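You operate a simulated robot arm through the tools that you are given. There is no shell and no other tool. Be economical: measure what you need, move in short steps, check, and stop when the job is done.

You are at the controls of a simulated robot arm. One attempt, no reset.

TASK
Aim the sensor box till its lamp lights, then try belt 2.
Fine: the one between the narrow belts; the blue lever beside it to FREE first, back to HOLD before starting; run the belt four seconds or more, then stop it; other controls and tubs stay.

Only the result counts: the job must be done as asked and must still hold three seconds after the hand-in. Knocking over, shifting, dropping, spilling or breaking anything else fails it.

THE ROBOT
A 7-joint arm with a two-finger parallel gripper, fixed in place. Base frame: the origin is at the foot of the arm, x ahead of it, y to its left, z up. Readings come in mm, rad, newtons and seconds.
With the tool pointing down near the work surface it reaches from about 120 to 340 mm from the base axis. Its first joint turns from -2.007 to 2.007 rad. Payload 3.91 kg.
The TCP is the grasp point between the finger pads, 30 mm short of the fingertips. In the tool frame z runs along the fingers and y along their closing line. The gripper opens to 110 mm. The fingers are 20 mm wide and 10 mm thick; the gripper's body (48 by 112 mm) begins 55 mm behind the TCP.
Orientation is that of the tool frame in the base frame, as [roll, pitch, yaw] about the fixed x, y, z axes, in that order (R = Rz(yaw) Ry(pitch) Rx(roll)). With the fingers straight down and closing along the base's y, the tool's x points along the base's -x, its y along +y and its z along -z.

THE INTERFACE
- The arm moves only by the tool arm_command. Its argument "deltas" is a list of rows, each a list of 2 entries, a list of its own where there are three numbers: the shift along the tool's x, y, z in mm, then the turn, a rotation vector about the tool's x, y, z in rad. In form: [[[x, y, z], [ax, ay, az]], ...]. A call has 1 to 20 rows; each row shifts and turns the commanded pose from where the row before left it, along the tool's axes as they then stand. "gripper" is the opening, from 0 (shut) to 1 (fully open), set as the call begins (left out, the last holds). Rows are played at 5 a second. More than 50 mm and 0.15 rad between two rows, or a gripper value outside its range, and nothing of the call is played. A pose out of reach is approached as far as the arm can. The call stops where the force on the tool passes 40 N (or 10 N more than at its start, if that is more) or the arm is blocked; 0.2 s more then pass. Each finger travels about 153 mm/s and halts on what it meets, pressing with about 35 N; the grip force reading is that of the motor and also rises with nothing between the fingers. The clock runs only during rows and for 0.2 s after the last one: add rows that do not move to give the fingers time. It gives the time, the measured TCP pose, the force on the tool (base axes), the opening and the grip force at its end, in the units of the frame above (readings bear some noise), with the torque about the TCP (base axes, N m) and any sound that the robot's microphone picked up.
- Cameras (640 x 400 px; columns grow to the right, rows downward): "scene" is fixed at [399.1, -642.8, 1702.6]; the picture's right is [0.98, -0.19, 0.00], its down [-0.17, -0.88, -0.43] and it looks along [0.08, 0.43, -0.90] (base axes); focal length 232 px, centre (320, 200). "wrist" rides on the gripper at [72, 17, -103] in the tool frame; the picture's right is [-0.23, 0.97, 0.00], its down [-0.76, -0.18, -0.62] and it looks along [-0.61, -0.14, 0.78] (tool axes); focal length 222 px, centre (320, 200). There is no depth. A picture from a camera that has moved, and an enlarged one, comes with that camera's place and axes in the base frame and with its lens. The place of the scene camera against the robot may be out by one fixed shift of up to 12 mm in any direction.
- get_image(camera): a new picture of that camera. No time passes.
- move_column(by): slides the trunk up (or, below 0, down) by that many mm; the arm rides with it, the base frame stays. It gives what a move gives, with no picture.
- inspect(camera, box): a new picture of the part [left, top, right, bottom] of that camera's present view, enlarged. No time passes.
- finish_job(): hands the job in; it is judged then, once.

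Work in short steps. Places have to be worked out from the pictures, the camera data and where the tool is seen: move nearer, look again, correct. Check each grasp and each placing, and mend what went wrong. You have 120 turns and 68 pictures in all, those below and enlarged ones among them. Open the gripper and draw the arm clear of the work before you hand the job in, unless the task says otherwise; then end with one line.

The tools are called after "Call:" as name(argument=value, ...) on one line, values as JSON. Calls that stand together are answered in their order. arm_command: Moves the arm, as the interface text tells. Its arguments: {"type":"object","properties":{"deltas":{"type":"array","items":{"type":"array"}},"gripper":{"type":"number"}},"required":["deltas"]} The other tools are called the same way: move_column (by) slides the trunk up or down; get_image (camera) takes a picture; inspect (camera, box) takes an enlarged picture of a part of a camera's view; finish_job () hands the job in.

At the start:

```text
time_s: 0.0
position: [548.2, -86.2, 1262.6]
tool_rot: [-3.141, 0.0, 3.141]
ft_force: [-0.4, 0.1, -0.7]
moment: [-0.03, 0.0, 0.01]
gripper_width: 110.1
grip_force: 0.1
trunk travel left (down, up): [-900.0, 90.0]
```

scene: 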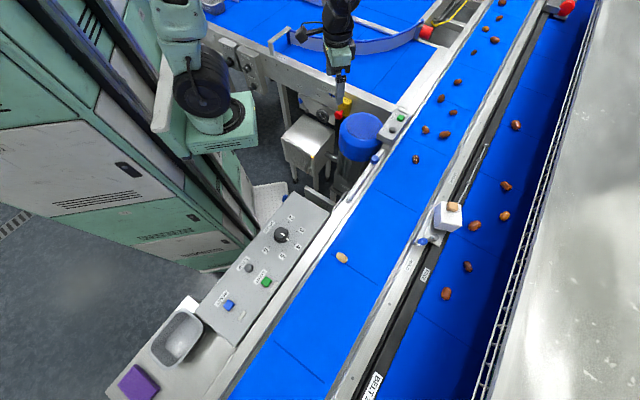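
wrist: 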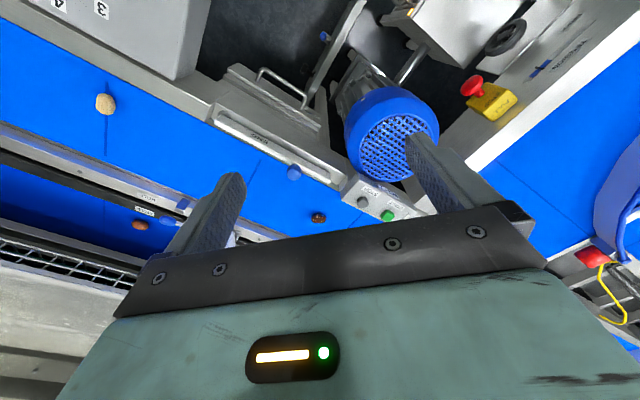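

The scene shows a control panel with a selector, buttons, two narrow belts and a small white box at the belt divider. I enlarge the key areas to read labels.

Call:
inspect(camera="scene", box=[190, 180, 340, 350])

Call:
inspect(camera="scene", box=[390, 170, 510, 310])

Call:
inspect(camera="scene", box=[270, 60, 450, 200])

```text
2.35 times, centred on (265, 265) of scene
camera zoom: at [399.1, -642.8, 1702.6], right [0.98, -0.19, 0.0], down [-0.17, -0.88, -0.43], along [0.08, 0.43, -0.9], focal length 547 px, centre (449, 47)
```

zoom: 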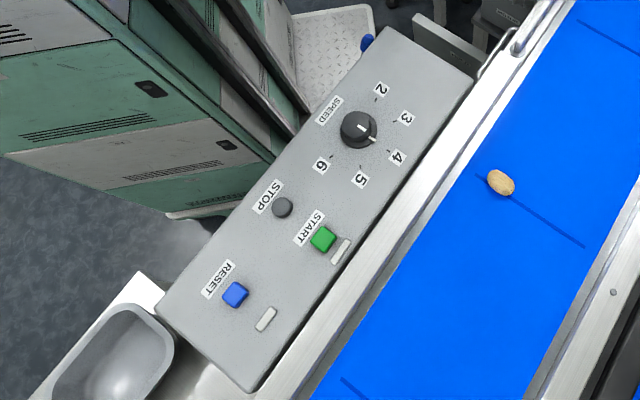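

```text
2.86 times, centred on (450, 240) of scene
camera zoom: at [399.1, -642.8, 1702.6], right [0.98, -0.19, 0.0], down [-0.17, -0.88, -0.43], along [0.08, 0.43, -0.9], focal length 664 px, centre (-51, 86)
```

zoom: 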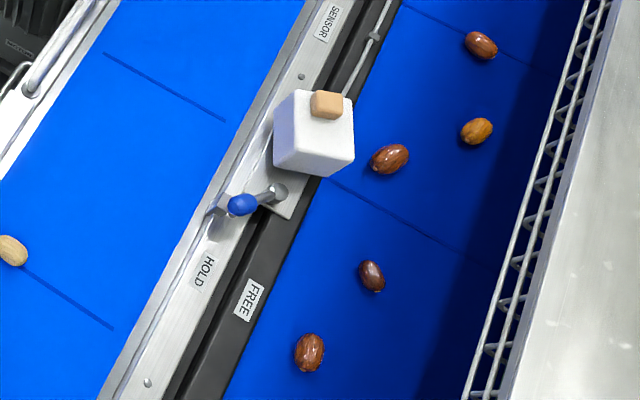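

```text
2.86 times, centred on (360, 130) of scene
camera zoom: at [399.1, -642.8, 1702.6], right [0.98, -0.19, 0.0], down [-0.17, -0.88, -0.43], along [0.08, 0.43, -0.9], focal length 664 px, centre (206, 400)
```

zoom: 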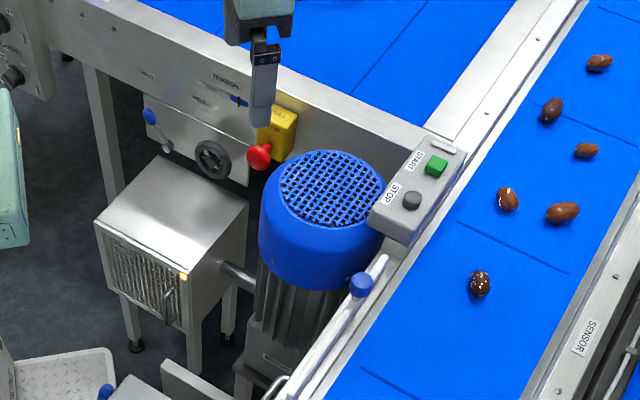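

I need to know which belt is "2" and which controls belong to it; I enlarge labels.

Call:
inspect(camera="scene", box=[320, 340, 420, 400])

Call:
inspect(camera="scene", box=[380, 0, 600, 130])

Call:
inspect(camera="wrist", box=[0, 0, 260, 260])

Call:
inspect(camera="wrist", box=[200, 40, 480, 240])

```text
6.40 times, centred on (370, 370) of scene
camera zoom: at [399.1, -642.8, 1702.6], right [0.98, -0.19, 0.0], down [-0.17, -0.88, -0.43], along [0.08, 0.43, -0.9], focal length 1487 px, centre (0, -888)
```

zoom: 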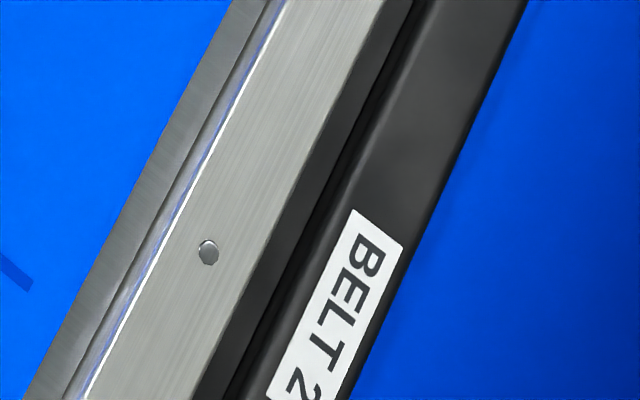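

```text
2.91 times, centred on (490, 65) of scene
camera zoom: at [399.1, -642.8, 1702.6], right [0.98, -0.19, 0.0], down [-0.17, -0.88, -0.43], along [0.08, 0.43, -0.9], focal length 676 px, centre (-174, 593)
```

zoom: 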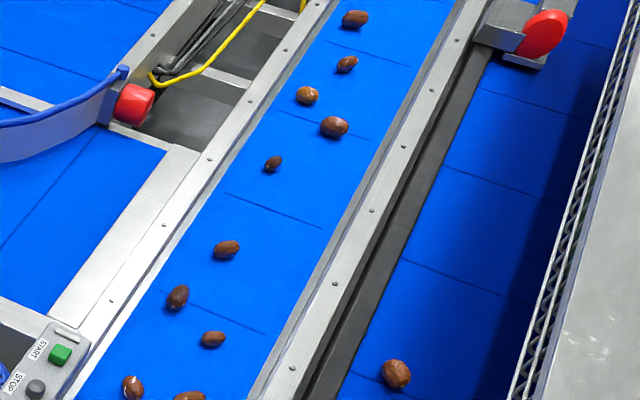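

```text
1.54 times, centred on (130, 130) of wrist
camera zoom: at [476.2, -69.9, 1367.7], right [0.23, 0.97, 0.0], down [0.76, -0.18, 0.62], along [0.61, -0.14, -0.78], focal length 342 px, centre (612, 308)
```

zoom: 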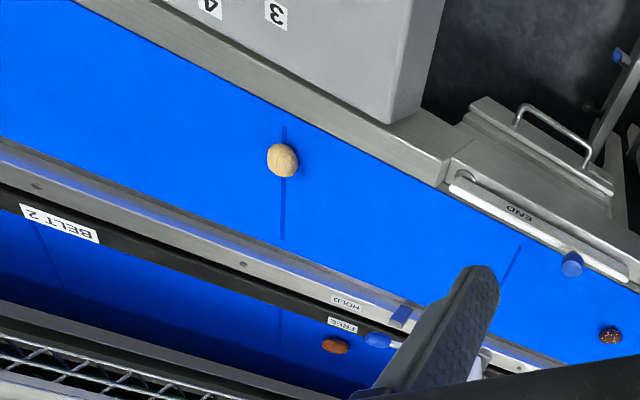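

```text
2.00 times, centred on (340, 140) of wrist
camera zoom: at [476.2, -69.9, 1367.7], right [0.23, 0.97, 0.0], down [0.76, -0.18, 0.62], along [0.61, -0.14, -0.78], focal length 444 px, centre (280, 320)
```

zoom: 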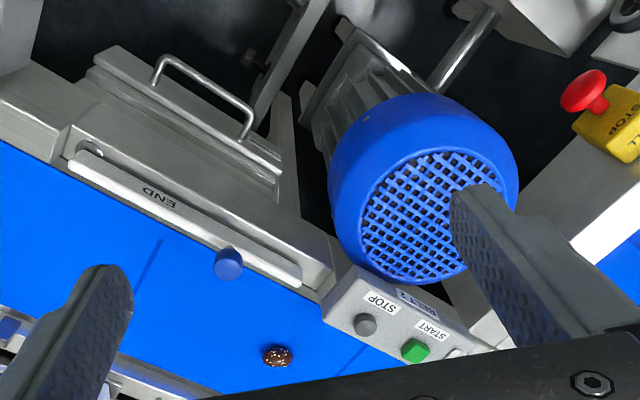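

The small panel marked BELT 2 has START at about (856, 5, 985). The sensor's blue lever knob is near (751, -504, 987) and the box is near (860, -430, ~1020). I move toward the box, staying high, to get a closer look.

Call:
arm_command(deltas=[[[-12, -38, 0], [0, 0, 0]], [[-12, -38, 0], [0, 0, 0]], [[-12, -38, 0], [0, 0, 0]], [[-12, -38, 0], [0, 0, 0]], [[-12, -38, 0], [0, 0, 0]], [[-12, -38, 0], [0, 0, 0]], [[-12, -38, 0], [0, 0, 0]], [[-12, -38, 0], [0, 0, 0]]])

Call:
get_image(camera="wrist")

Call:
get_image(camera="scene")

```text
time_s: 1.8
position: [644.3, -388.5, 1264.1]
tool_rot: [3.141, 0.0, -3.14]
ft_force: [-0.9, 0.8, 0.7]
moment: [-0.02, 0.01, -0.01]
gripper_width: 110.0
grip_force: 0.0
trunk travel left (down, up): [-900.0, 90.0]
```

```text
58 pictures are left
camera wrist: at [572.2, -372.9, 1368.0], right [0.23, 0.97, 0.0], down [0.76, -0.18, 0.62], along [0.61, -0.14, -0.78], focal length 222 px, centre (320, 200)
```

wrist: 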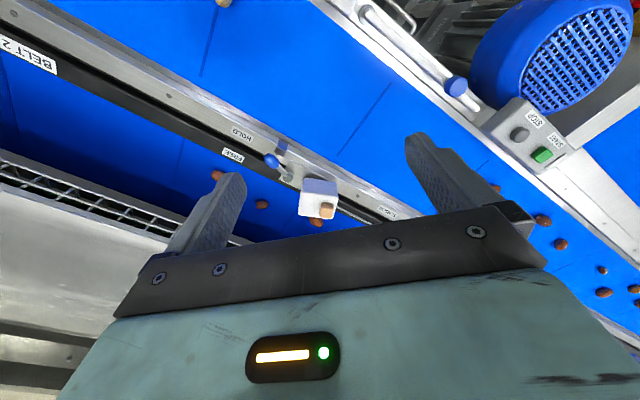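

```text
57 pictures are left
```

scene: 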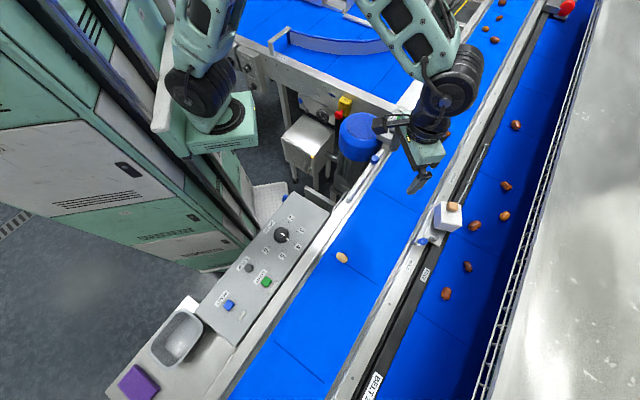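

Triangulation puts the lamp on the box at about (859, -424, 1038). I enlarge the box and its lever in the wrist view.

Call:
inspect(camera="wrist", box=[200, 110, 420, 240])

Call:
inspect(camera="scene", box=[405, 190, 475, 260])

```text
2.91 times, centred on (310, 175) of wrist
camera zoom: at [572.2, -372.9, 1368.0], right [0.23, 0.97, 0.0], down [0.76, -0.18, 0.62], along [0.61, -0.14, -0.78], focal length 646 px, centre (349, 273)
```

zoom: 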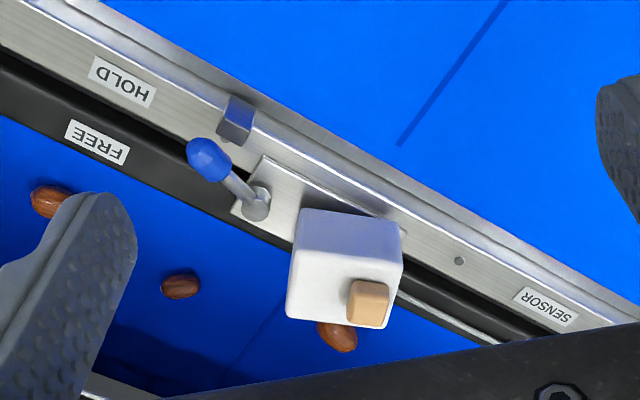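

```text
5.71 times, centred on (440, 225) of scene
camera zoom: at [399.1, -642.8, 1702.6], right [0.98, -0.19, 0.0], down [-0.17, -0.88, -0.43], along [0.08, 0.43, -0.9], focal length 1328 px, centre (-366, 57)
```

zoom: 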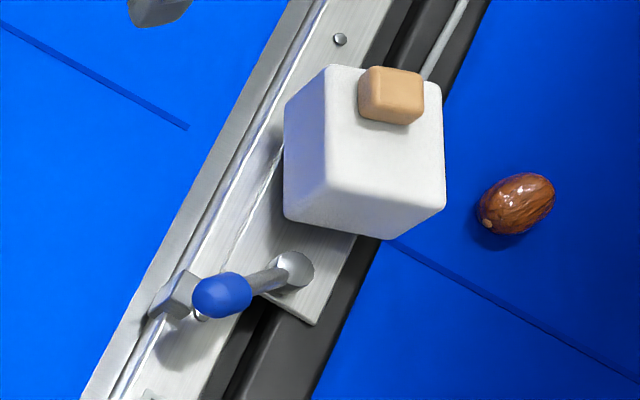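

The lever pivots near (807, -494, 966) with its knob near (750, -506, 994), on the HOLD side. FREE should be a swing toward -y. I descend above the knob with the gripper half open for a close check.

Call:
arm_command(deltas=[[[-17.7, -19.7, 28], [0, 0, -0.05]], [[-17.7, -19.7, 28], [0, 0, -0.05]], [[-17.7, -19.7, 28], [0, 0, -0.05]], [[-17.7, -19.7, 28], [0, 0, -0.05]], [[-17.7, -19.7, 28], [0, 0, 0]], [[-17.7, -19.7, 28], [0, 0, 0]]], gripper=0.55)

Call:
get_image(camera="wrist")

```text
time_s: 3.2
position: [763.4, -494.2, 1095.5]
tool_rot: [-3.141, 0.0, -2.942]
ft_force: [-0.3, -0.2, 0.8]
moment: [-0.03, -0.01, -0.02]
gripper_width: 60.4
grip_force: 0.0
trunk travel left (down, up): [-900.0, 90.0]
```

```text
54 pictures are left
camera wrist: at [688.9, -492.9, 1199.9], right [0.03, 1.0, 0.0], down [0.78, -0.02, 0.62], along [0.62, -0.02, -0.78], focal length 222 px, centre (320, 200)
```

wrist: 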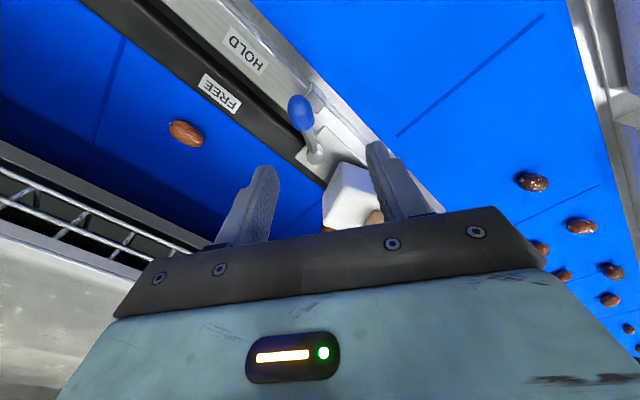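

The two wrist views put the knob at about (750.5, -510, 994). I descend so the fingers straddle it.

Call:
arm_command(deltas=[[[8, -6.4, 10], [0, 0, 0]], [[8.3, -6.4, 10], [0, 0, 0]], [[0, 0, 21], [0, 0, 0]], [[0, 0, 21], [0, 0, 0]], [[0, 0, 15], [0, 0, 0]], [[0, 0, 6], [0, 0, 0]]])

Call:
get_image(camera="wrist")

```text
time_s: 4.6
position: [750.8, -511.4, 1011.7]
tool_rot: [-3.141, 0.0, -2.942]
ft_force: [-0.2, -0.7, 0.1]
moment: [-0.01, -0.01, 0.0]
gripper_width: 60.6
grip_force: 0.1
trunk travel left (down, up): [-900.0, 90.0]
```

```text
53 pictures are left
camera wrist: at [675.9, -509.2, 1116.4], right [0.03, 1.0, 0.0], down [0.78, -0.02, 0.62], along [0.62, -0.02, -0.78], focal length 222 px, centre (320, 200)
```

wrist: 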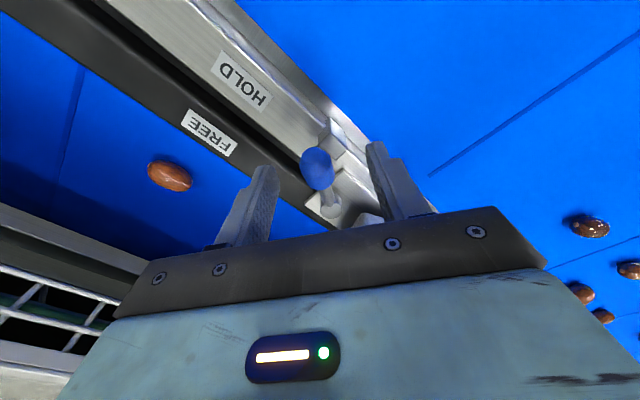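

The knob lies between the fingers (estimated (748, -513, 994)). I close on it.

Call:
arm_command(deltas=[[[2, 0, 0], [0, 0, 0]], [[0, 0, 0], [0, 0, 0]], [[0, 0, 0], [0, 0, 0]]], gripper=0.1)

Call:
inspect(camera="wrist", box=[220, 100, 420, 240])

```text
time_s: 5.4
position: [750.2, -513.0, 1012.3]
tool_rot: [-3.138, 0.002, -2.943]
ft_force: [16.1, -21.9, -3.5]
moment: [-0.56, -0.96, -0.08]
gripper_width: 22.6
grip_force: 44.8
trunk travel left (down, up): [-900.0, 90.0]
```

```text
2.86 times, centred on (320, 170) of wrist
camera zoom: at [675.1, -512.0, 1116.7], right [0.03, 1.0, 0.0], down [0.78, -0.02, 0.63], along [0.63, -0.02, -0.78], focal length 635 px, centre (320, 286)
```

zoom: 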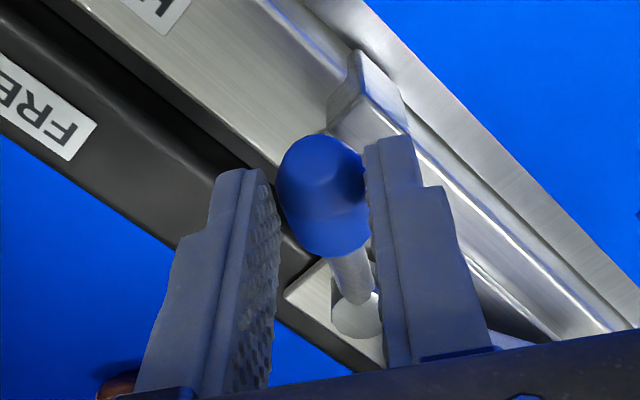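

The knob is gripped at 22.6 mm. I swing it toward FREE on an arc about the pivot, turning the tool with the lever, and watch the force.

Call:
arm_command(deltas=[[[-1.1, -6.35, 0], [0, 0, -0.105]], [[-1.1, -6.35, 0], [0, 0, -0.105]], [[-1.1, -6.35, 0], [0, 0, -0.105]]])

Call:
inspect(camera="wrist", box=[160, 40, 480, 240])

```text
time_s: 6.2
position: [754.1, -529.1, 1011.6]
tool_rot: [3.14, -0.003, -2.626]
ft_force: [-17.2, -4.7, 12.4]
moment: [0.08, 0.3, 0.06]
gripper_width: 22.3
grip_force: 45.0
trunk travel left (down, up): [-900.0, 90.0]
```

```text
2.00 times, centred on (320, 140) of wrist
camera zoom: at [682.9, -550.7, 1117.4], right [-0.28, 0.96, 0.0], down [0.75, 0.22, 0.62], along [0.59, 0.18, -0.78], focal length 444 px, centre (320, 320)
```

zoom: 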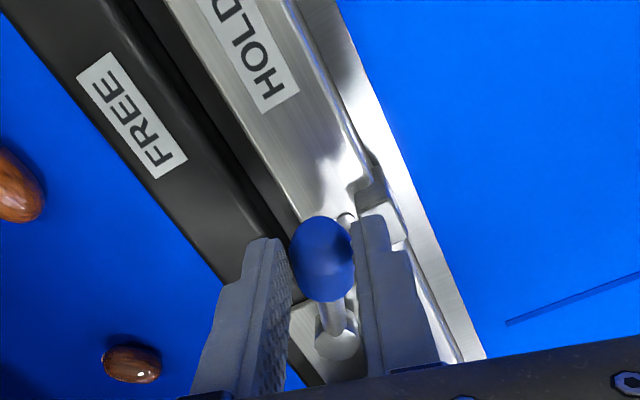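

The lever is following; a mild outward force suggests my radius is slightly small. I continue.

Call:
arm_command(deltas=[[[0.5, -6.4, -0.5], [0, 0, -0.105]], [[-0.6, -6.4, 0], [0, 0, -0.105]], [[-0.6, -6.4, 0], [0, 0, -0.105]]])

Call:
inspect(camera="wrist", box=[160, 40, 480, 240])

Call:
inspect(camera="scene", box=[390, 180, 480, 270])

```text
time_s: 7.0
position: [766.1, -547.1, 1012.3]
tool_rot: [-3.142, -0.003, -2.311]
ft_force: [-23.2, -22.1, 3.9]
moment: [-0.44, 0.36, -0.16]
gripper_width: 22.0
grip_force: 45.0
trunk travel left (down, up): [-900.0, 90.0]
```

```text
2.00 times, centred on (320, 140) of wrist
camera zoom: at [704.3, -589.5, 1117.3], right [-0.57, 0.82, 0.0], down [0.65, 0.44, 0.62], along [0.51, 0.35, -0.78], focal length 444 px, centre (320, 320)
```

zoom: 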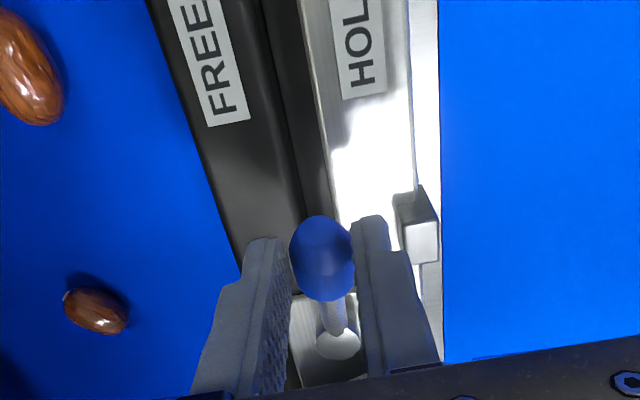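

```text
4.44 times, centred on (435, 225) of scene
camera zoom: at [399.1, -642.8, 1702.6], right [0.98, -0.19, 0.0], down [-0.17, -0.88, -0.43], along [0.08, 0.43, -0.9], focal length 1033 px, centre (-191, 89)
```

zoom: 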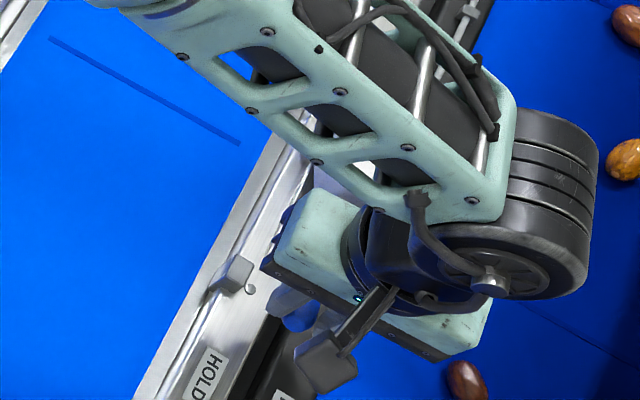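

The lever is now along the rail. The outward force has grown to ~30 N, so I relax 3 mm outward before going on.

Call:
arm_command(deltas=[[[3, 0, 0], [0, 0, 0]], [[0, 0, 0], [0, 0, 0]]])

```text
time_s: 7.6
position: [766.4, -547.8, 1013.5]
tool_rot: [-3.14, -0.002, -2.311]
ft_force: [-15.2, -18.0, 4.2]
moment: [-1.04, 0.81, -0.19]
gripper_width: 22.2
grip_force: 45.0
trunk travel left (down, up): [-900.0, 90.0]
```

Call:
arm_command(deltas=[[[4, 0, 0], [0, 0, 0]], [[0, 0, 0], [0, 0, 0]]])

```text
time_s: 8.2
position: [765.8, -547.6, 1012.7]
tool_rot: [3.142, 0.003, -2.308]
ft_force: [-4.5, -7.8, 3.7]
moment: [-0.89, 0.65, -0.16]
gripper_width: 22.4
grip_force: 45.4
trunk travel left (down, up): [-900.0, 90.0]
```

Force nearly relieved; refitted pivot is about (811, -507). I continue the arc toward FREE.

Call:
arm_command(deltas=[[[0.6, -6.4, 0], [0, 0, -0.105]], [[0.6, -6.4, 0], [0, 0, -0.105]], [[0.6, -6.4, 0], [0, 0, -0.105]]])

Call:
inspect(camera="wrist", box=[160, 40, 480, 240])

```text
time_s: 9.0
position: [781.0, -559.3, 1012.7]
tool_rot: [-3.14, 0.001, -1.991]
ft_force: [8.3, -2.2, 4.6]
moment: [0.03, -0.32, -0.51]
gripper_width: 22.4
grip_force: 45.3
trunk travel left (down, up): [-900.0, 90.0]
```

```text
2.00 times, centred on (320, 140) of wrist
camera zoom: at [735.0, -619.6, 1117.1], right [-0.8, 0.61, 0.0], down [0.47, 0.62, 0.63], along [0.38, 0.5, -0.78], focal length 444 px, centre (320, 320)
```

zoom: 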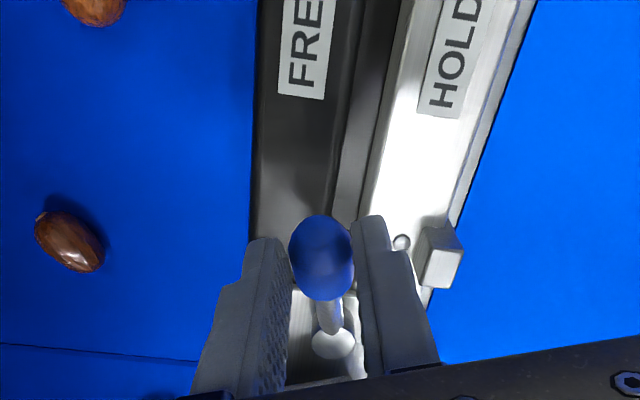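

Smooth so far, lever near 240°. I continue until I feel the end stop.

Call:
arm_command(deltas=[[[0.4, -6.4, 0], [0, 0, -0.105]], [[0.4, -6.4, 0], [0, 0, -0.105]], [[0.4, -6.4, 0], [0, 0, -0.105]]])

Call:
inspect(camera="wrist", box=[160, 40, 480, 240])

```text
time_s: 9.8
position: [781.5, -560.0, 1020.6]
tool_rot: [-3.136, -0.005, -1.679]
ft_force: [0.5, -1.8, 30.9]
moment: [-0.07, -0.66, -0.04]
gripper_width: 12.7
grip_force: 3.1
out of reach, approached as far as the arm can: row 1, 3
trunk travel left (down, up): [-900.0, 90.0]
```

```text
2.00 times, centred on (320, 140) of wrist
camera zoom: at [756.7, -630.0, 1126.1], right [-0.94, 0.33, -0.01], down [0.26, 0.74, 0.62], along [0.21, 0.58, -0.78], focal length 444 px, centre (320, 320)
```

zoom: 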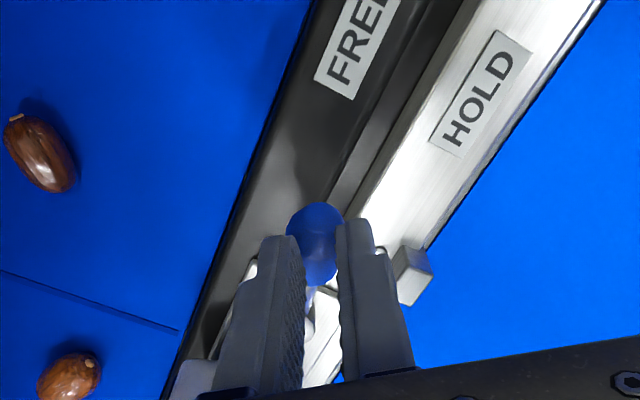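

The arm hit its reach limit and the fingers slid up the knob. I open and lift straight up before reassessing.

Call:
arm_command(deltas=[[[0, 0, 0], [0, 0, 0]], [[0, 0, -20], [0, 0, 0]], [[0, 0, -25], [0, 0, 0]], [[0, 0, -25], [0, 0, 0]], [[0, 0, 0], [0, 0, 0]]], gripper=0.55)

Call:
get_image(camera="wrist")

Call:
get_image(camera="scene")

```text
time_s: 11.0
position: [782.1, -559.1, 1083.0]
tool_rot: [3.141, 0.0, -1.682]
ft_force: [-0.1, -0.7, 0.2]
moment: [-0.01, 0.03, -0.01]
gripper_width: 60.4
grip_force: 0.0
trunk travel left (down, up): [-900.0, 90.0]
```

```text
46 pictures are left
camera wrist: at [757.9, -630.0, 1189.0], right [-0.94, 0.33, 0.0], down [0.26, 0.74, 0.62], along [0.21, 0.59, -0.78], focal length 222 px, centre (320, 200)
```

wrist: 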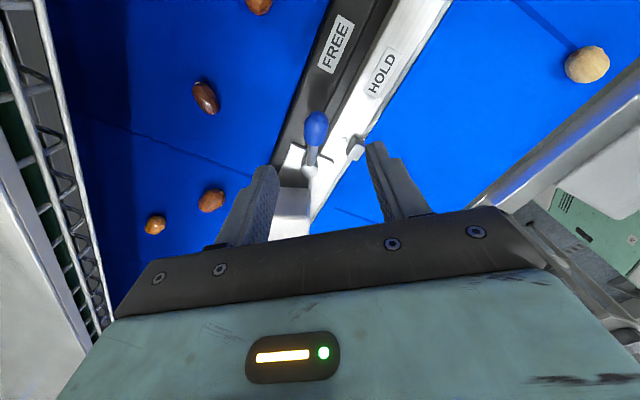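

```text
45 pictures are left
```

scene: 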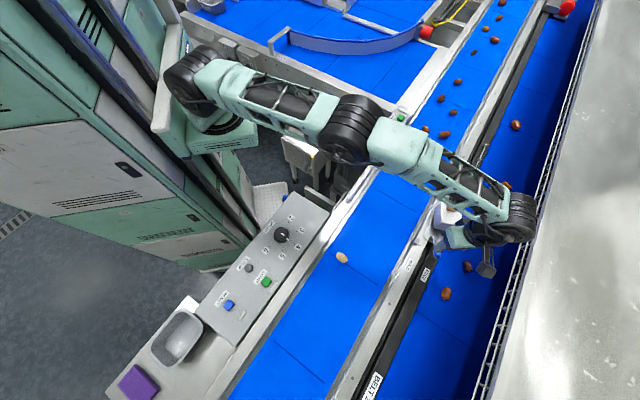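

The lever sits at about 243° now, pivot ~(813, -509); I judge FREE is somewhat further (there may be an end stop). I close the fingers and place them on the HOLD side of the knob, to push it on within reach.

Call:
arm_command(deltas=[[[0, 0, 0], [0, 0, 0.15]], [[-1.5, 13, 0], [0, 0, 0]], [[-1.5, 12, 0], [0, 0, 0]], [[0, 0, 25], [0, 0, 0]], [[0, 0, 25], [0, 0, 0]], [[0, 0, 22], [0, 0, 0]]], gripper=0)

Call:
inspect(camera="wrist", box=[160, 40, 480, 240])

```text
time_s: 12.4
position: [758.7, -549.8, 1012.5]
tool_rot: [-3.14, 0.0, -1.829]
ft_force: [-0.2, -0.6, 0.4]
moment: [-0.03, 0.02, 0.03]
gripper_width: 0.2
grip_force: 35.0
trunk travel left (down, up): [-900.0, 90.0]
```

```text
2.00 times, centred on (320, 140) of wrist
camera zoom: at [724.5, -616.1, 1116.8], right [-0.88, 0.47, 0.0], down [0.37, 0.69, 0.62], along [0.29, 0.55, -0.78], focal length 444 px, centre (320, 320)
```

zoom: 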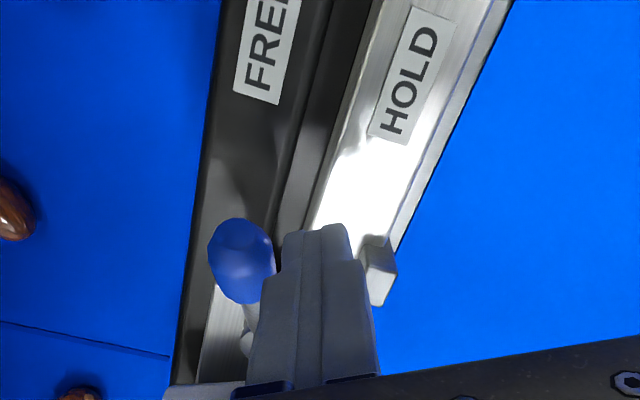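

The closed fingers stand right beside the knob. I push in tool -y in small steps and watch for the stop.

Call:
arm_command(deltas=[[[0, -4, 0], [0, 0, 0]], [[0, -4, 0], [0, 0, 0]], [[0, -4, 0], [0, 0, 0]], [[0, -4, 0], [0, 0, 0]]])

Call:
inspect(camera="wrist", box=[160, 40, 480, 240])

```text
time_s: 13.4
position: [774.8, -553.0, 1012.7]
tool_rot: [3.14, 0.0, -1.829]
ft_force: [-0.5, 0.5, -0.6]
moment: [0.04, -0.01, 0.02]
gripper_width: 0.0
grip_force: 35.0
trunk travel left (down, up): [-900.0, 90.0]
```

```text
2.00 times, centred on (320, 140) of wrist
camera zoom: at [740.0, -619.8, 1117.5], right [-0.88, 0.47, 0.0], down [0.37, 0.69, 0.62], along [0.29, 0.55, -0.78], focal length 444 px, centre (320, 320)
```

zoom: 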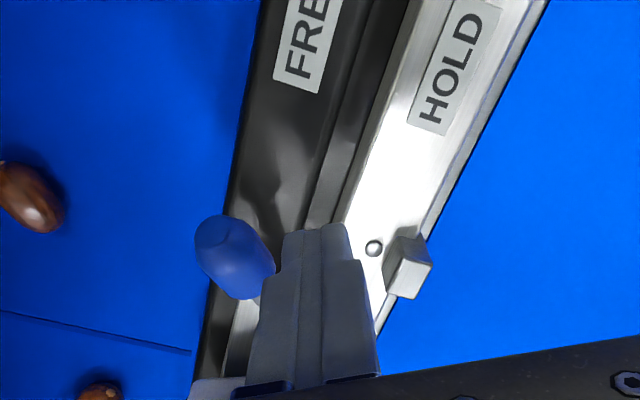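

The lever moves easily. I push further.

Call:
arm_command(deltas=[[[0, -4, 0], [0, 0, 0]], [[0, -4, 0], [0, 0, 0]], [[0, -3, 0], [0, 0, 0]], [[0, -3, 0], [0, 0, 0]]])

Call:
inspect(camera="wrist", box=[160, 40, 480, 240])

```text
time_s: 14.4
position: [787.7, -556.4, 1012.6]
tool_rot: [3.14, 0.0, -1.831]
ft_force: [-7.7, 1.6, 3.6]
moment: [0.03, 0.23, -0.07]
gripper_width: 0.0
grip_force: 34.9
trunk travel left (down, up): [-900.0, 90.0]
```

```text
2.00 times, centred on (320, 140) of wrist
camera zoom: at [751.6, -623.0, 1117.6], right [-0.88, 0.47, 0.0], down [0.37, 0.69, 0.62], along [0.29, 0.55, -0.78], focal length 444 px, centre (320, 320)
```

zoom: 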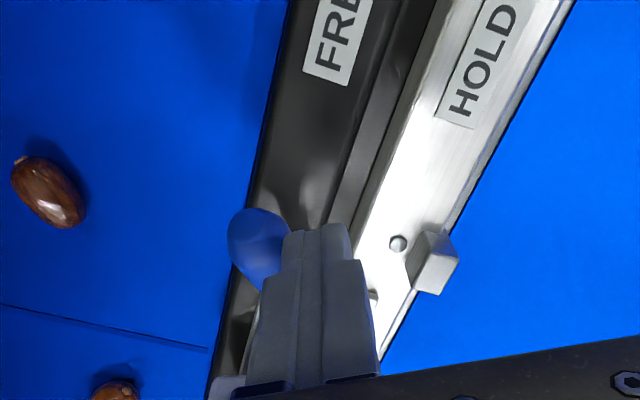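

Knob is now at about (802, -571), lever ~261°, with resistance building. I push slightly more to confirm the stop.

Call:
arm_command(deltas=[[[0, -1.5, 0], [0, 0, 0]], [[0, -1.5, 0], [0, 0, 0]]])

```text
time_s: 15.0
position: [787.0, -558.1, 1012.7]
tool_rot: [3.14, -0.001, -1.829]
ft_force: [-13.3, -1.5, 0.3]
moment: [-0.03, 0.39, -0.12]
gripper_width: 0.0
grip_force: 35.4
out of reach, approached as far as the arm can: row 2
trunk travel left (down, up): [-900.0, 90.0]
```

Force rises without motion: the lever is at its FREE end. I back off, rise, and move back to view the box from along the rail.

Call:
arm_command(deltas=[[[0, 10, 0], [0, 0, 0]], [[0, 0, -40], [0, 0, 0]], [[0, 0, -45], [0, 0, 0]], [[0, 0, -45], [0, 0, 0]], [[-30, 7, 0], [0, 0, 0]], [[-30, 7, 0], [0, 0, 0]], [[-30, 7, 0], [0, 0, 0]], [[-30, 7, 0], [0, 0, 0]], [[0, 0, 0], [0, 0, 0.13]], [[0, 0, 0], [0, 0, 0.13]], [[0, 0, 0], [0, 0, 0.13]], [[0, 0, 0], [0, 0, 0.13]]], gripper=0.9)

Call:
get_image(camera="wrist")

Call:
inspect(camera="scene", box=[400, 180, 490, 270])

```text
time_s: 15.4
position: [769.1, -552.3, 1013.6]
tool_rot: [3.105, 0.007, -1.831]
ft_force: [-63.9, 34.2, 34.0]
moment: [0.63, 1.12, -0.07]
gripper_width: 36.6
grip_force: 0.0
trunk travel left (down, up): [-900.0, 90.0]
stopped in row 1: the force on the tool passed its limit at 47 N (the readings are from after the stop); the commanded pose is now the measured one
```

```text
41 pictures are left
camera wrist: at [738.3, -620.2, 1118.4], right [-0.88, 0.47, 0.04], down [0.39, 0.68, 0.62], along [0.27, 0.56, -0.78], focal length 222 px, centre (320, 200)
```

wrist: 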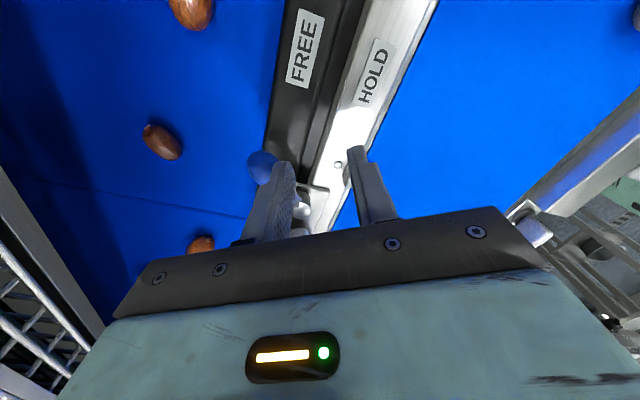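

```text
4.44 times, centred on (445, 225) of scene
camera zoom: at [399.1, -642.8, 1702.6], right [0.98, -0.19, 0.0], down [-0.17, -0.88, -0.43], along [0.08, 0.43, -0.9], focal length 1033 px, centre (-236, 89)
```

zoom: 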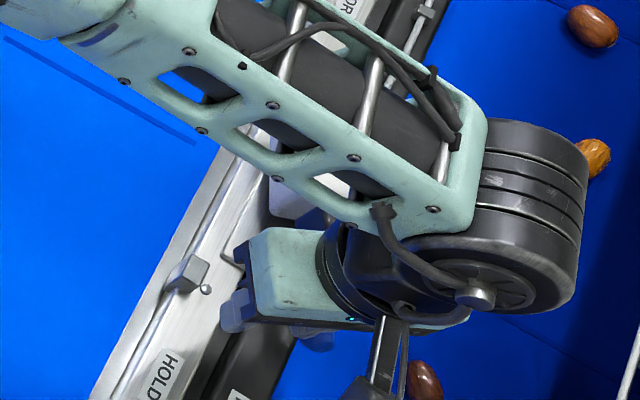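

My mistake: opening the fingers next to the knob pressed on it. I shut them again and lift straight up first.

Call:
arm_command(deltas=[[[0, 0, 0], [0, 0, 0]], [[0, 4, 0], [0, 0, 0]], [[0, 0, -20], [0, 0, 0]], [[0, 0, -45], [0, 0, 0]], [[0, 0, -45], [0, 0, 0]]], gripper=0.05)

Call:
arm_command(deltas=[[[-20, 5, 0], [0, 0, 0]], [[-30, 7, 0], [0, 0, 0]], [[-30, 7, 0], [0, 0, 0]], [[-30, 7, 0], [0, 0, 0]], [[0, 0, 0], [0, 0, 0.13]], [[0, 0, 0], [0, 0, 0.13]], [[0, 0, 0], [0, 0, 0.13]], [[0, 0, 0], [0, 0, 0.13]]], gripper=0.95)

Call:
get_image(camera="wrist")

Call:
inspect(camera="scene", box=[400, 180, 490, 270])

```text
time_s: 16.6
position: [777.6, -554.3, 1121.1]
tool_rot: [3.123, 0.005, -1.83]
ft_force: [0.1, 0.5, 0.3]
moment: [0.0, 0.03, 0.03]
gripper_width: 5.7
grip_force: 0.1
trunk travel left (down, up): [-900.0, 90.0]
```

```text
time_s: 18.4
position: [779.7, -441.4, 1122.4]
tool_rot: [3.123, -0.006, -2.352]
ft_force: [-0.2, -0.7, 0.1]
moment: [0.01, 0.01, 0.02]
gripper_width: 104.3
grip_force: 0.1
trunk travel left (down, up): [-900.0, 90.0]
```

```text
39 pictures are left
camera wrist: at [719.3, -482.4, 1226.9], right [-0.53, 0.85, 0.01], down [0.67, 0.41, 0.62], along [0.52, 0.34, -0.79], focal length 222 px, centre (320, 200)
```

wrist: 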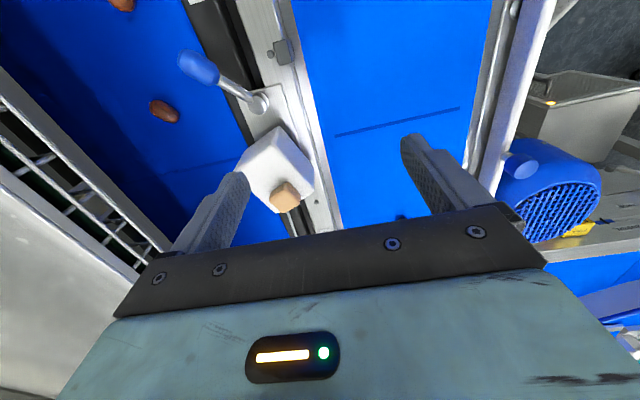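

```text
4.44 times, centred on (445, 225) of scene
camera zoom: at [399.1, -642.8, 1702.6], right [0.98, -0.19, 0.0], down [-0.17, -0.88, -0.43], along [0.08, 0.43, -0.9], focal length 1033 px, centre (-236, 89)
```

zoom: 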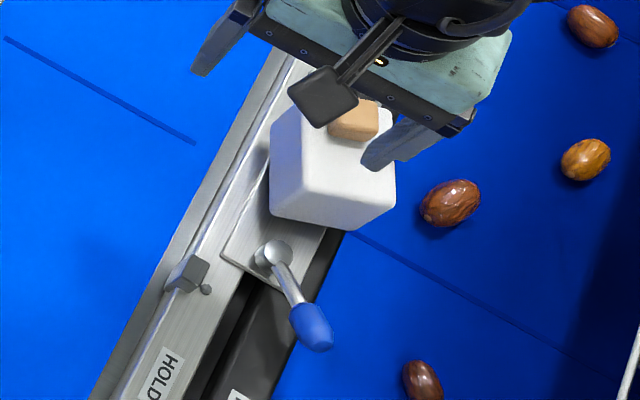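

The lever is now well over on the FREE side. I look closely at the box to find its orientation.

Call:
inspect(camera="wrist", box=[160, 30, 400, 240])

Call:
inspect(camera="scene", box=[500, 0, 600, 60])

```text
1.90 times, centred on (280, 135) of wrist
camera zoom: at [719.3, -482.4, 1226.9], right [-0.53, 0.85, 0.01], down [0.67, 0.41, 0.62], along [0.52, 0.34, -0.79], focal length 423 px, centre (396, 324)
```

zoom: 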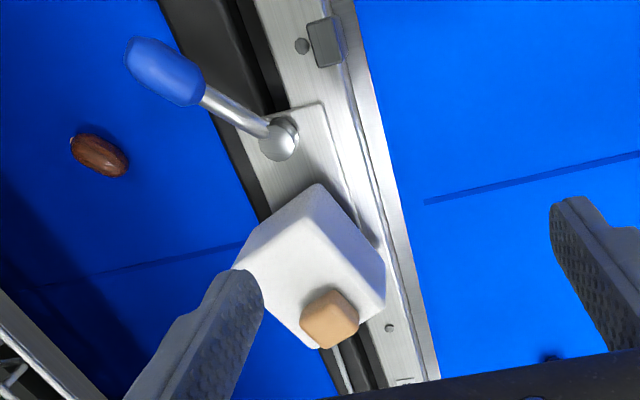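

```text
6.40 times, centred on (550, 30) of scene
camera zoom: at [399.1, -642.8, 1702.6], right [0.98, -0.19, 0.0], down [-0.17, -0.88, -0.43], along [0.08, 0.43, -0.9], focal length 1487 px, centre (-1152, 1288)
```

zoom: 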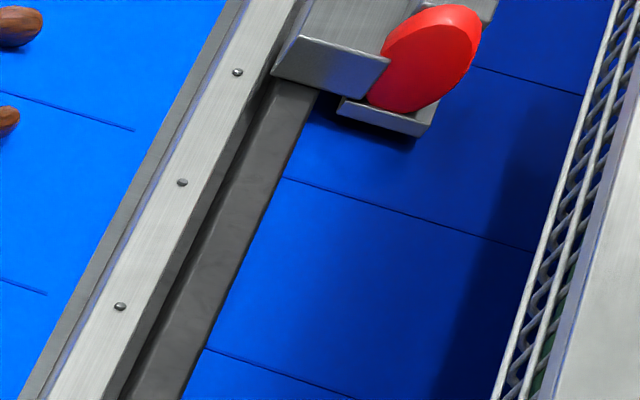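

The box is about 61 × 74 mm, centred near (853, -446), long axis at ~68°. The red reflector lies at about 41° from it, so the box must turn ~27° clockwise. I turn the tool to match the box sides and move above it.

Call:
arm_command(deltas=[[[0, 0, 0], [0.018, 0, 0]], [[0, 0, 0], [0, 0, -0.145]], [[0, 0, 0], [0, 0, -0.145]], [[0, 0, 0], [0, 0, -0.145]], [[-7, -23, 0], [0, 0, 0]], [[-7, -23, 0], [0, 0, 0]], [[-6, -22, 0], [0, 0, 0]]])

Call:
get_image(camera="wrist")

Call:
inspect(camera="scene", box=[410, 170, 500, 260])

```text
time_s: 20.0
position: [850.8, -447.3, 1121.9]
tool_rot: [3.14, -0.006, -1.916]
ft_force: [-0.1, -0.6, 1.0]
moment: [-0.06, -0.01, 0.01]
gripper_width: 104.4
grip_force: 0.1
trunk travel left (down, up): [-900.0, 90.0]
```

```text
35 pictures are left
camera wrist: at [811.1, -509.1, 1226.3], right [-0.84, 0.54, 0.0], down [0.43, 0.66, 0.62], along [0.34, 0.52, -0.79], focal length 222 px, centre (320, 200)
```

wrist: 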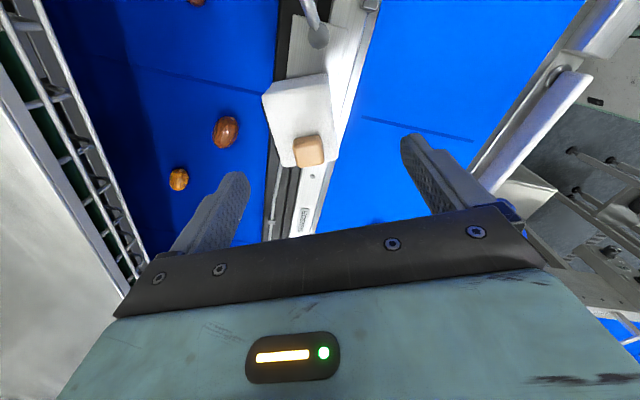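

```text
4.44 times, centred on (455, 215) of scene
camera zoom: at [399.1, -642.8, 1702.6], right [0.98, -0.19, 0.0], down [-0.17, -0.88, -0.43], along [0.08, 0.43, -0.9], focal length 1033 px, centre (-280, 133)
```

zoom: 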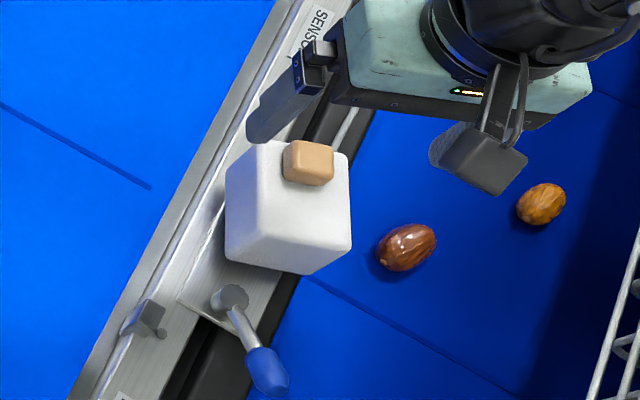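

Re-triangulating from three wrist views gives lamp top ≈ (873, -431, 1022) and box centre ≈ (868, -450), radius ~978, near the arm's reach limit. I test the reach at this height by going out over the box centre.

Call:
arm_command(deltas=[[[0, -6, 0], [0, 0, 0]], [[0, -6, 0], [0, 0, 0]], [[0, -6, 0], [0, 0, 0]]])

```text
time_s: 20.8
position: [863.4, -449.6, 1120.4]
tool_rot: [3.14, -0.005, -1.914]
ft_force: [-0.8, -0.6, 0.4]
moment: [-0.04, 0.02, -0.02]
gripper_width: 104.6
grip_force: 0.2
out of reach, approached as far as the arm can: row 3
trunk travel left (down, up): [-900.0, 90.0]
```

Limit here is ~974 mm, and comparing with the earlier limit the shoulder is high; lowering the trunk should help at the grasp height. I lower it 70 mm (fingertips then end about level with the lamp, straddling the box).

Call:
move_column(by=-70)

Call:
get_image(camera="wrist")

Call:
get_image(camera="scene")

```text
time_s: 21.8
position: [864.0, -450.2, 1052.0]
tool_rot: [3.14, -0.008, -1.916]
ft_force: [-0.3, -0.2, -0.3]
moment: [0.01, -0.03, 0.01]
gripper_width: 104.4
grip_force: 0.1
trunk travel left (down, up): [-830.0, 160.0]
```

```text
33 pictures are left
camera wrist: at [823.9, -512.3, 1156.2], right [-0.84, 0.54, 0.0], down [0.43, 0.66, 0.62], along [0.34, 0.52, -0.79], focal length 222 px, centre (320, 200)
```

wrist: 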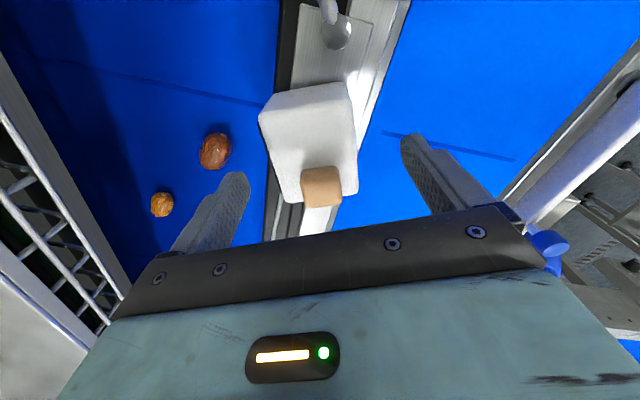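

```text
32 pictures are left
```

scene: 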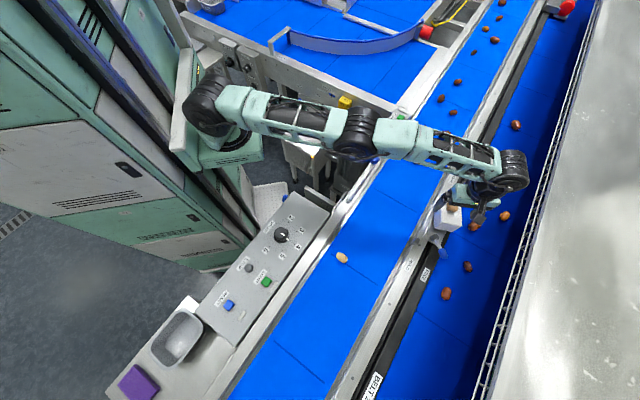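

Fresh estimate: box centre (867, -454), axis ~68°, matching the tool yaw; only ~4 mm more outward needed. I command that and check the reach.

Call:
arm_command(deltas=[[[2.5, -4, 0], [0, 0, 0]], [[0, 0, 0], [0, 0, 0]]])

```text
time_s: 22.4
position: [863.5, -451.8, 1049.7]
tool_rot: [3.141, -0.006, -1.912]
ft_force: [0.2, 0.4, -0.4]
moment: [-0.03, 0.0, -0.03]
gripper_width: 104.5
grip_force: 0.0
out of reach, approached as far as the arm can: row 1
trunk travel left (down, up): [-830.0, 160.0]
```

Still short by a few mm. I tilt the tool 0.04 rad so the fingers lean outward, which brings the wrist ~9 mm in.

Call:
arm_command(deltas=[[[0, 0, 0], [0.04, 0, 0]], [[0, 0, 0], [0, 0, 0]]])

```text
time_s: 23.0
position: [863.0, -452.3, 1051.2]
tool_rot: [-3.102, -0.007, -1.915]
ft_force: [0.0, -0.4, 0.2]
moment: [-0.02, 0.01, -0.01]
gripper_width: 104.4
grip_force: 0.0
trunk travel left (down, up): [-830.0, 160.0]
```

Call:
arm_command(deltas=[[[0.6, -4, 0], [0, 0, 0]], [[0, 0, 0], [0, 0, 0]]])

Call:
move_column(by=-44)

Call:
get_image(camera="wrist")

```text
time_s: 23.6
position: [866.6, -453.3, 1051.8]
tool_rot: [-3.103, -0.006, -1.915]
ft_force: [-0.2, 0.1, -0.9]
moment: [-0.03, 0.0, 0.01]
gripper_width: 104.5
grip_force: 0.1
trunk travel left (down, up): [-830.0, 160.0]
```

```text
time_s: 24.5
position: [866.5, -454.1, 1006.9]
tool_rot: [-3.102, -0.006, -1.916]
ft_force: [-0.1, 0.3, -0.2]
moment: [-0.03, -0.02, -0.02]
gripper_width: 104.5
grip_force: 0.1
trunk travel left (down, up): [-786.0, 204.0]
```

```text
31 pictures are left
camera wrist: at [823.0, -514.8, 1111.9], right [-0.84, 0.54, -0.04], down [0.4, 0.67, 0.62], along [0.37, 0.51, -0.78], focal length 222 px, centre (320, 200)
```

wrist: 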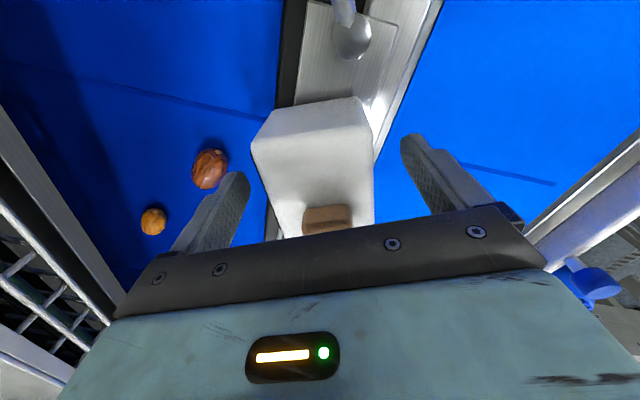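

The fingers straddle the box well. I close in stages to keep side forces small.

Call:
arm_command(deltas=[[[0, 0, 0], [0, 0, 0]], [[0, 0, 0], [0, 0, 0]]], gripper=0.62)

```text
time_s: 25.1
position: [868.1, -452.6, 1007.5]
tool_rot: [-3.103, -0.008, -1.917]
ft_force: [3.4, -2.3, -0.6]
moment: [0.04, 0.0, -0.05]
gripper_width: 69.9
grip_force: 1.4
trunk travel left (down, up): [-786.0, 204.0]
```

Call:
arm_command(deltas=[[[0, -2, 0], [0, 0, 0]], [[0, 0, 0], [0, 0, 0]], [[0, 0, 0], [0, 0, 0]]], gripper=0.5)

Call:
get_image(camera="wrist")

```text
time_s: 25.9
position: [869.0, -454.4, 1007.0]
tool_rot: [-3.106, -0.006, -1.914]
ft_force: [-4.1, 3.9, 5.3]
moment: [0.52, 1.87, 0.05]
gripper_width: 67.8
grip_force: 44.9
trunk travel left (down, up): [-786.0, 204.0]
```

```text
30 pictures are left
camera wrist: at [824.3, -515.2, 1112.0], right [-0.84, 0.54, -0.04], down [0.4, 0.67, 0.62], along [0.36, 0.51, -0.78], focal length 222 px, centre (320, 200)
```

wrist: 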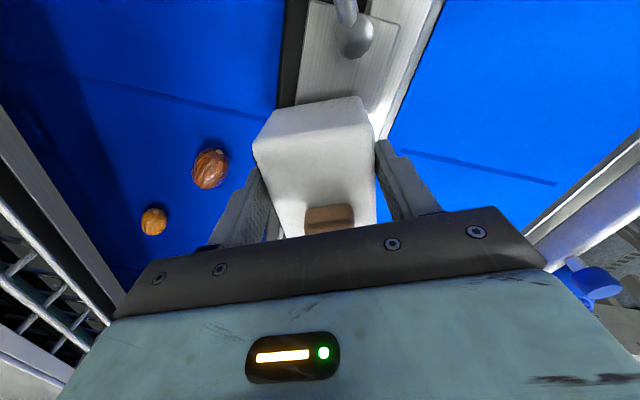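

Firm grip (67.8 mm). I turn the box clockwise about the vertical in small steps.

Call:
arm_command(deltas=[[[0, 0, 0], [0, 0.002, 0.05]], [[0, 0, 0], [0, 0.002, 0.05]], [[0, 0, 0], [0, 0, 0]]])

```text
time_s: 26.7
position: [867.3, -455.5, 1007.3]
tool_rot: [-3.106, -0.009, -2.015]
ft_force: [-17.0, 3.3, 3.8]
moment: [0.22, 2.23, 0.12]
gripper_width: 66.9
grip_force: 45.2
trunk travel left (down, up): [-786.0, 204.0]
```

Turning freely (torque ~0.1 N·m). A small sideways force appears, so I shift 1.5 mm inward and keep turning.

Call:
arm_command(deltas=[[[0, 1.5, 0], [0, 0.002, 0.05]], [[0, 0, 0], [0, 0.002, 0.05]], [[0, 0, 0], [0, 0.002, 0.05]], [[0, 0, 0], [0, 0, 0]]])

Call:
inspect(camera="scene", box=[410, 170, 500, 260])

Call:
inspect(camera="wrist", box=[220, 80, 440, 240])

```text
time_s: 27.7
position: [866.1, -454.1, 1007.3]
tool_rot: [-3.104, -0.007, -2.166]
ft_force: [-23.1, 1.5, -1.3]
moment: [0.24, 1.05, 0.17]
gripper_width: 66.7
grip_force: 44.8
trunk travel left (down, up): [-786.0, 204.0]
```

```text
4.44 times, centred on (455, 215) of scene
camera zoom: at [399.1, -642.8, 1702.6], right [0.98, -0.19, 0.0], down [-0.17, -0.88, -0.43], along [0.08, 0.43, -0.9], focal length 1033 px, centre (-280, 133)
```

zoom: 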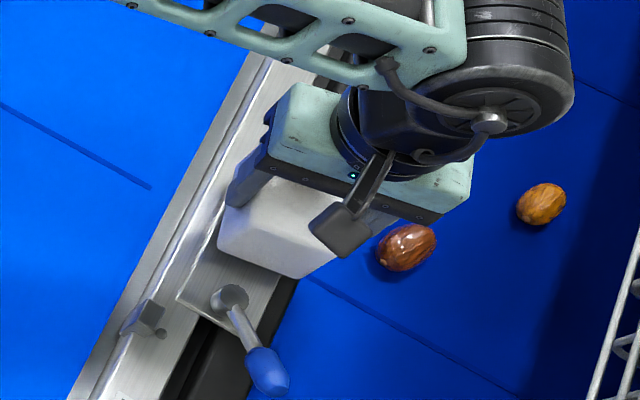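

```text
2.50 times, centred on (330, 160) of wrist
camera zoom: at [808.4, -502.4, 1111.9], right [-0.68, 0.73, -0.04], down [0.56, 0.55, 0.62], along [0.48, 0.4, -0.78], focal length 555 px, centre (295, 300)
```

zoom: 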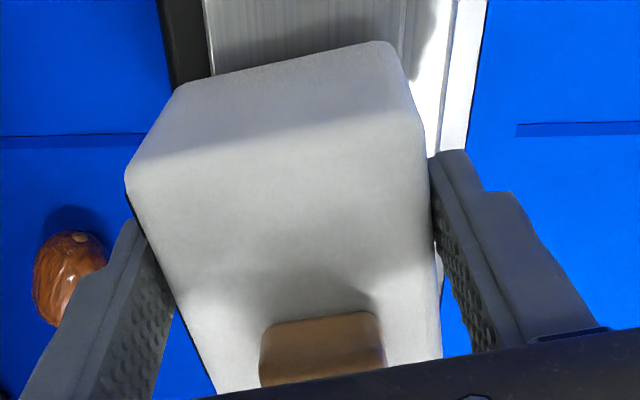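

The box follows. Lamp unlit at axis ≈ 56°. I keep turning toward ~42°, easing the position to follow the side force.

Call:
arm_command(deltas=[[[1, 2, 0], [0, 0.002, 0.05]], [[0.5, 0.5, 0], [0, 0.002, 0.05]], [[0.5, 0.5, 0], [0, 0.002, 0.05]], [[0, 0, 0], [0, 0, 0]]])

Call:
inspect(camera="wrist", box=[220, 80, 440, 240])

```text
time_s: 28.7
position: [865.5, -453.2, 1006.9]
tool_rot: [-3.1, -0.006, -2.315]
ft_force: [-2.2, 0.4, -1.7]
moment: [0.5, 1.68, -0.01]
gripper_width: 67.1
grip_force: 45.0
trunk travel left (down, up): [-786.0, 204.0]
```

```text
2.50 times, centred on (330, 160) of wrist
camera zoom: at [800.4, -492.3, 1111.6], right [-0.56, 0.83, -0.04], down [0.63, 0.46, 0.63], along [0.54, 0.33, -0.78], focal length 555 px, centre (295, 300)
```

zoom: 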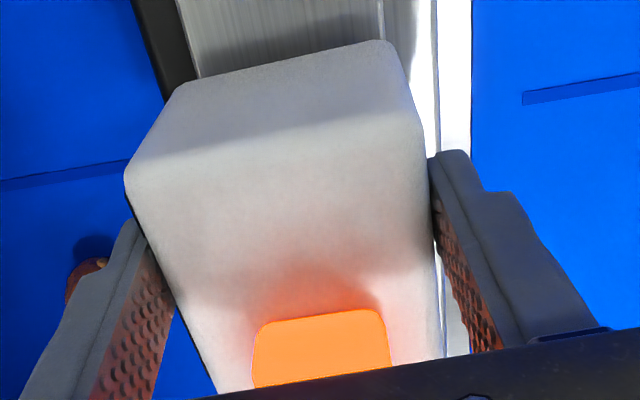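

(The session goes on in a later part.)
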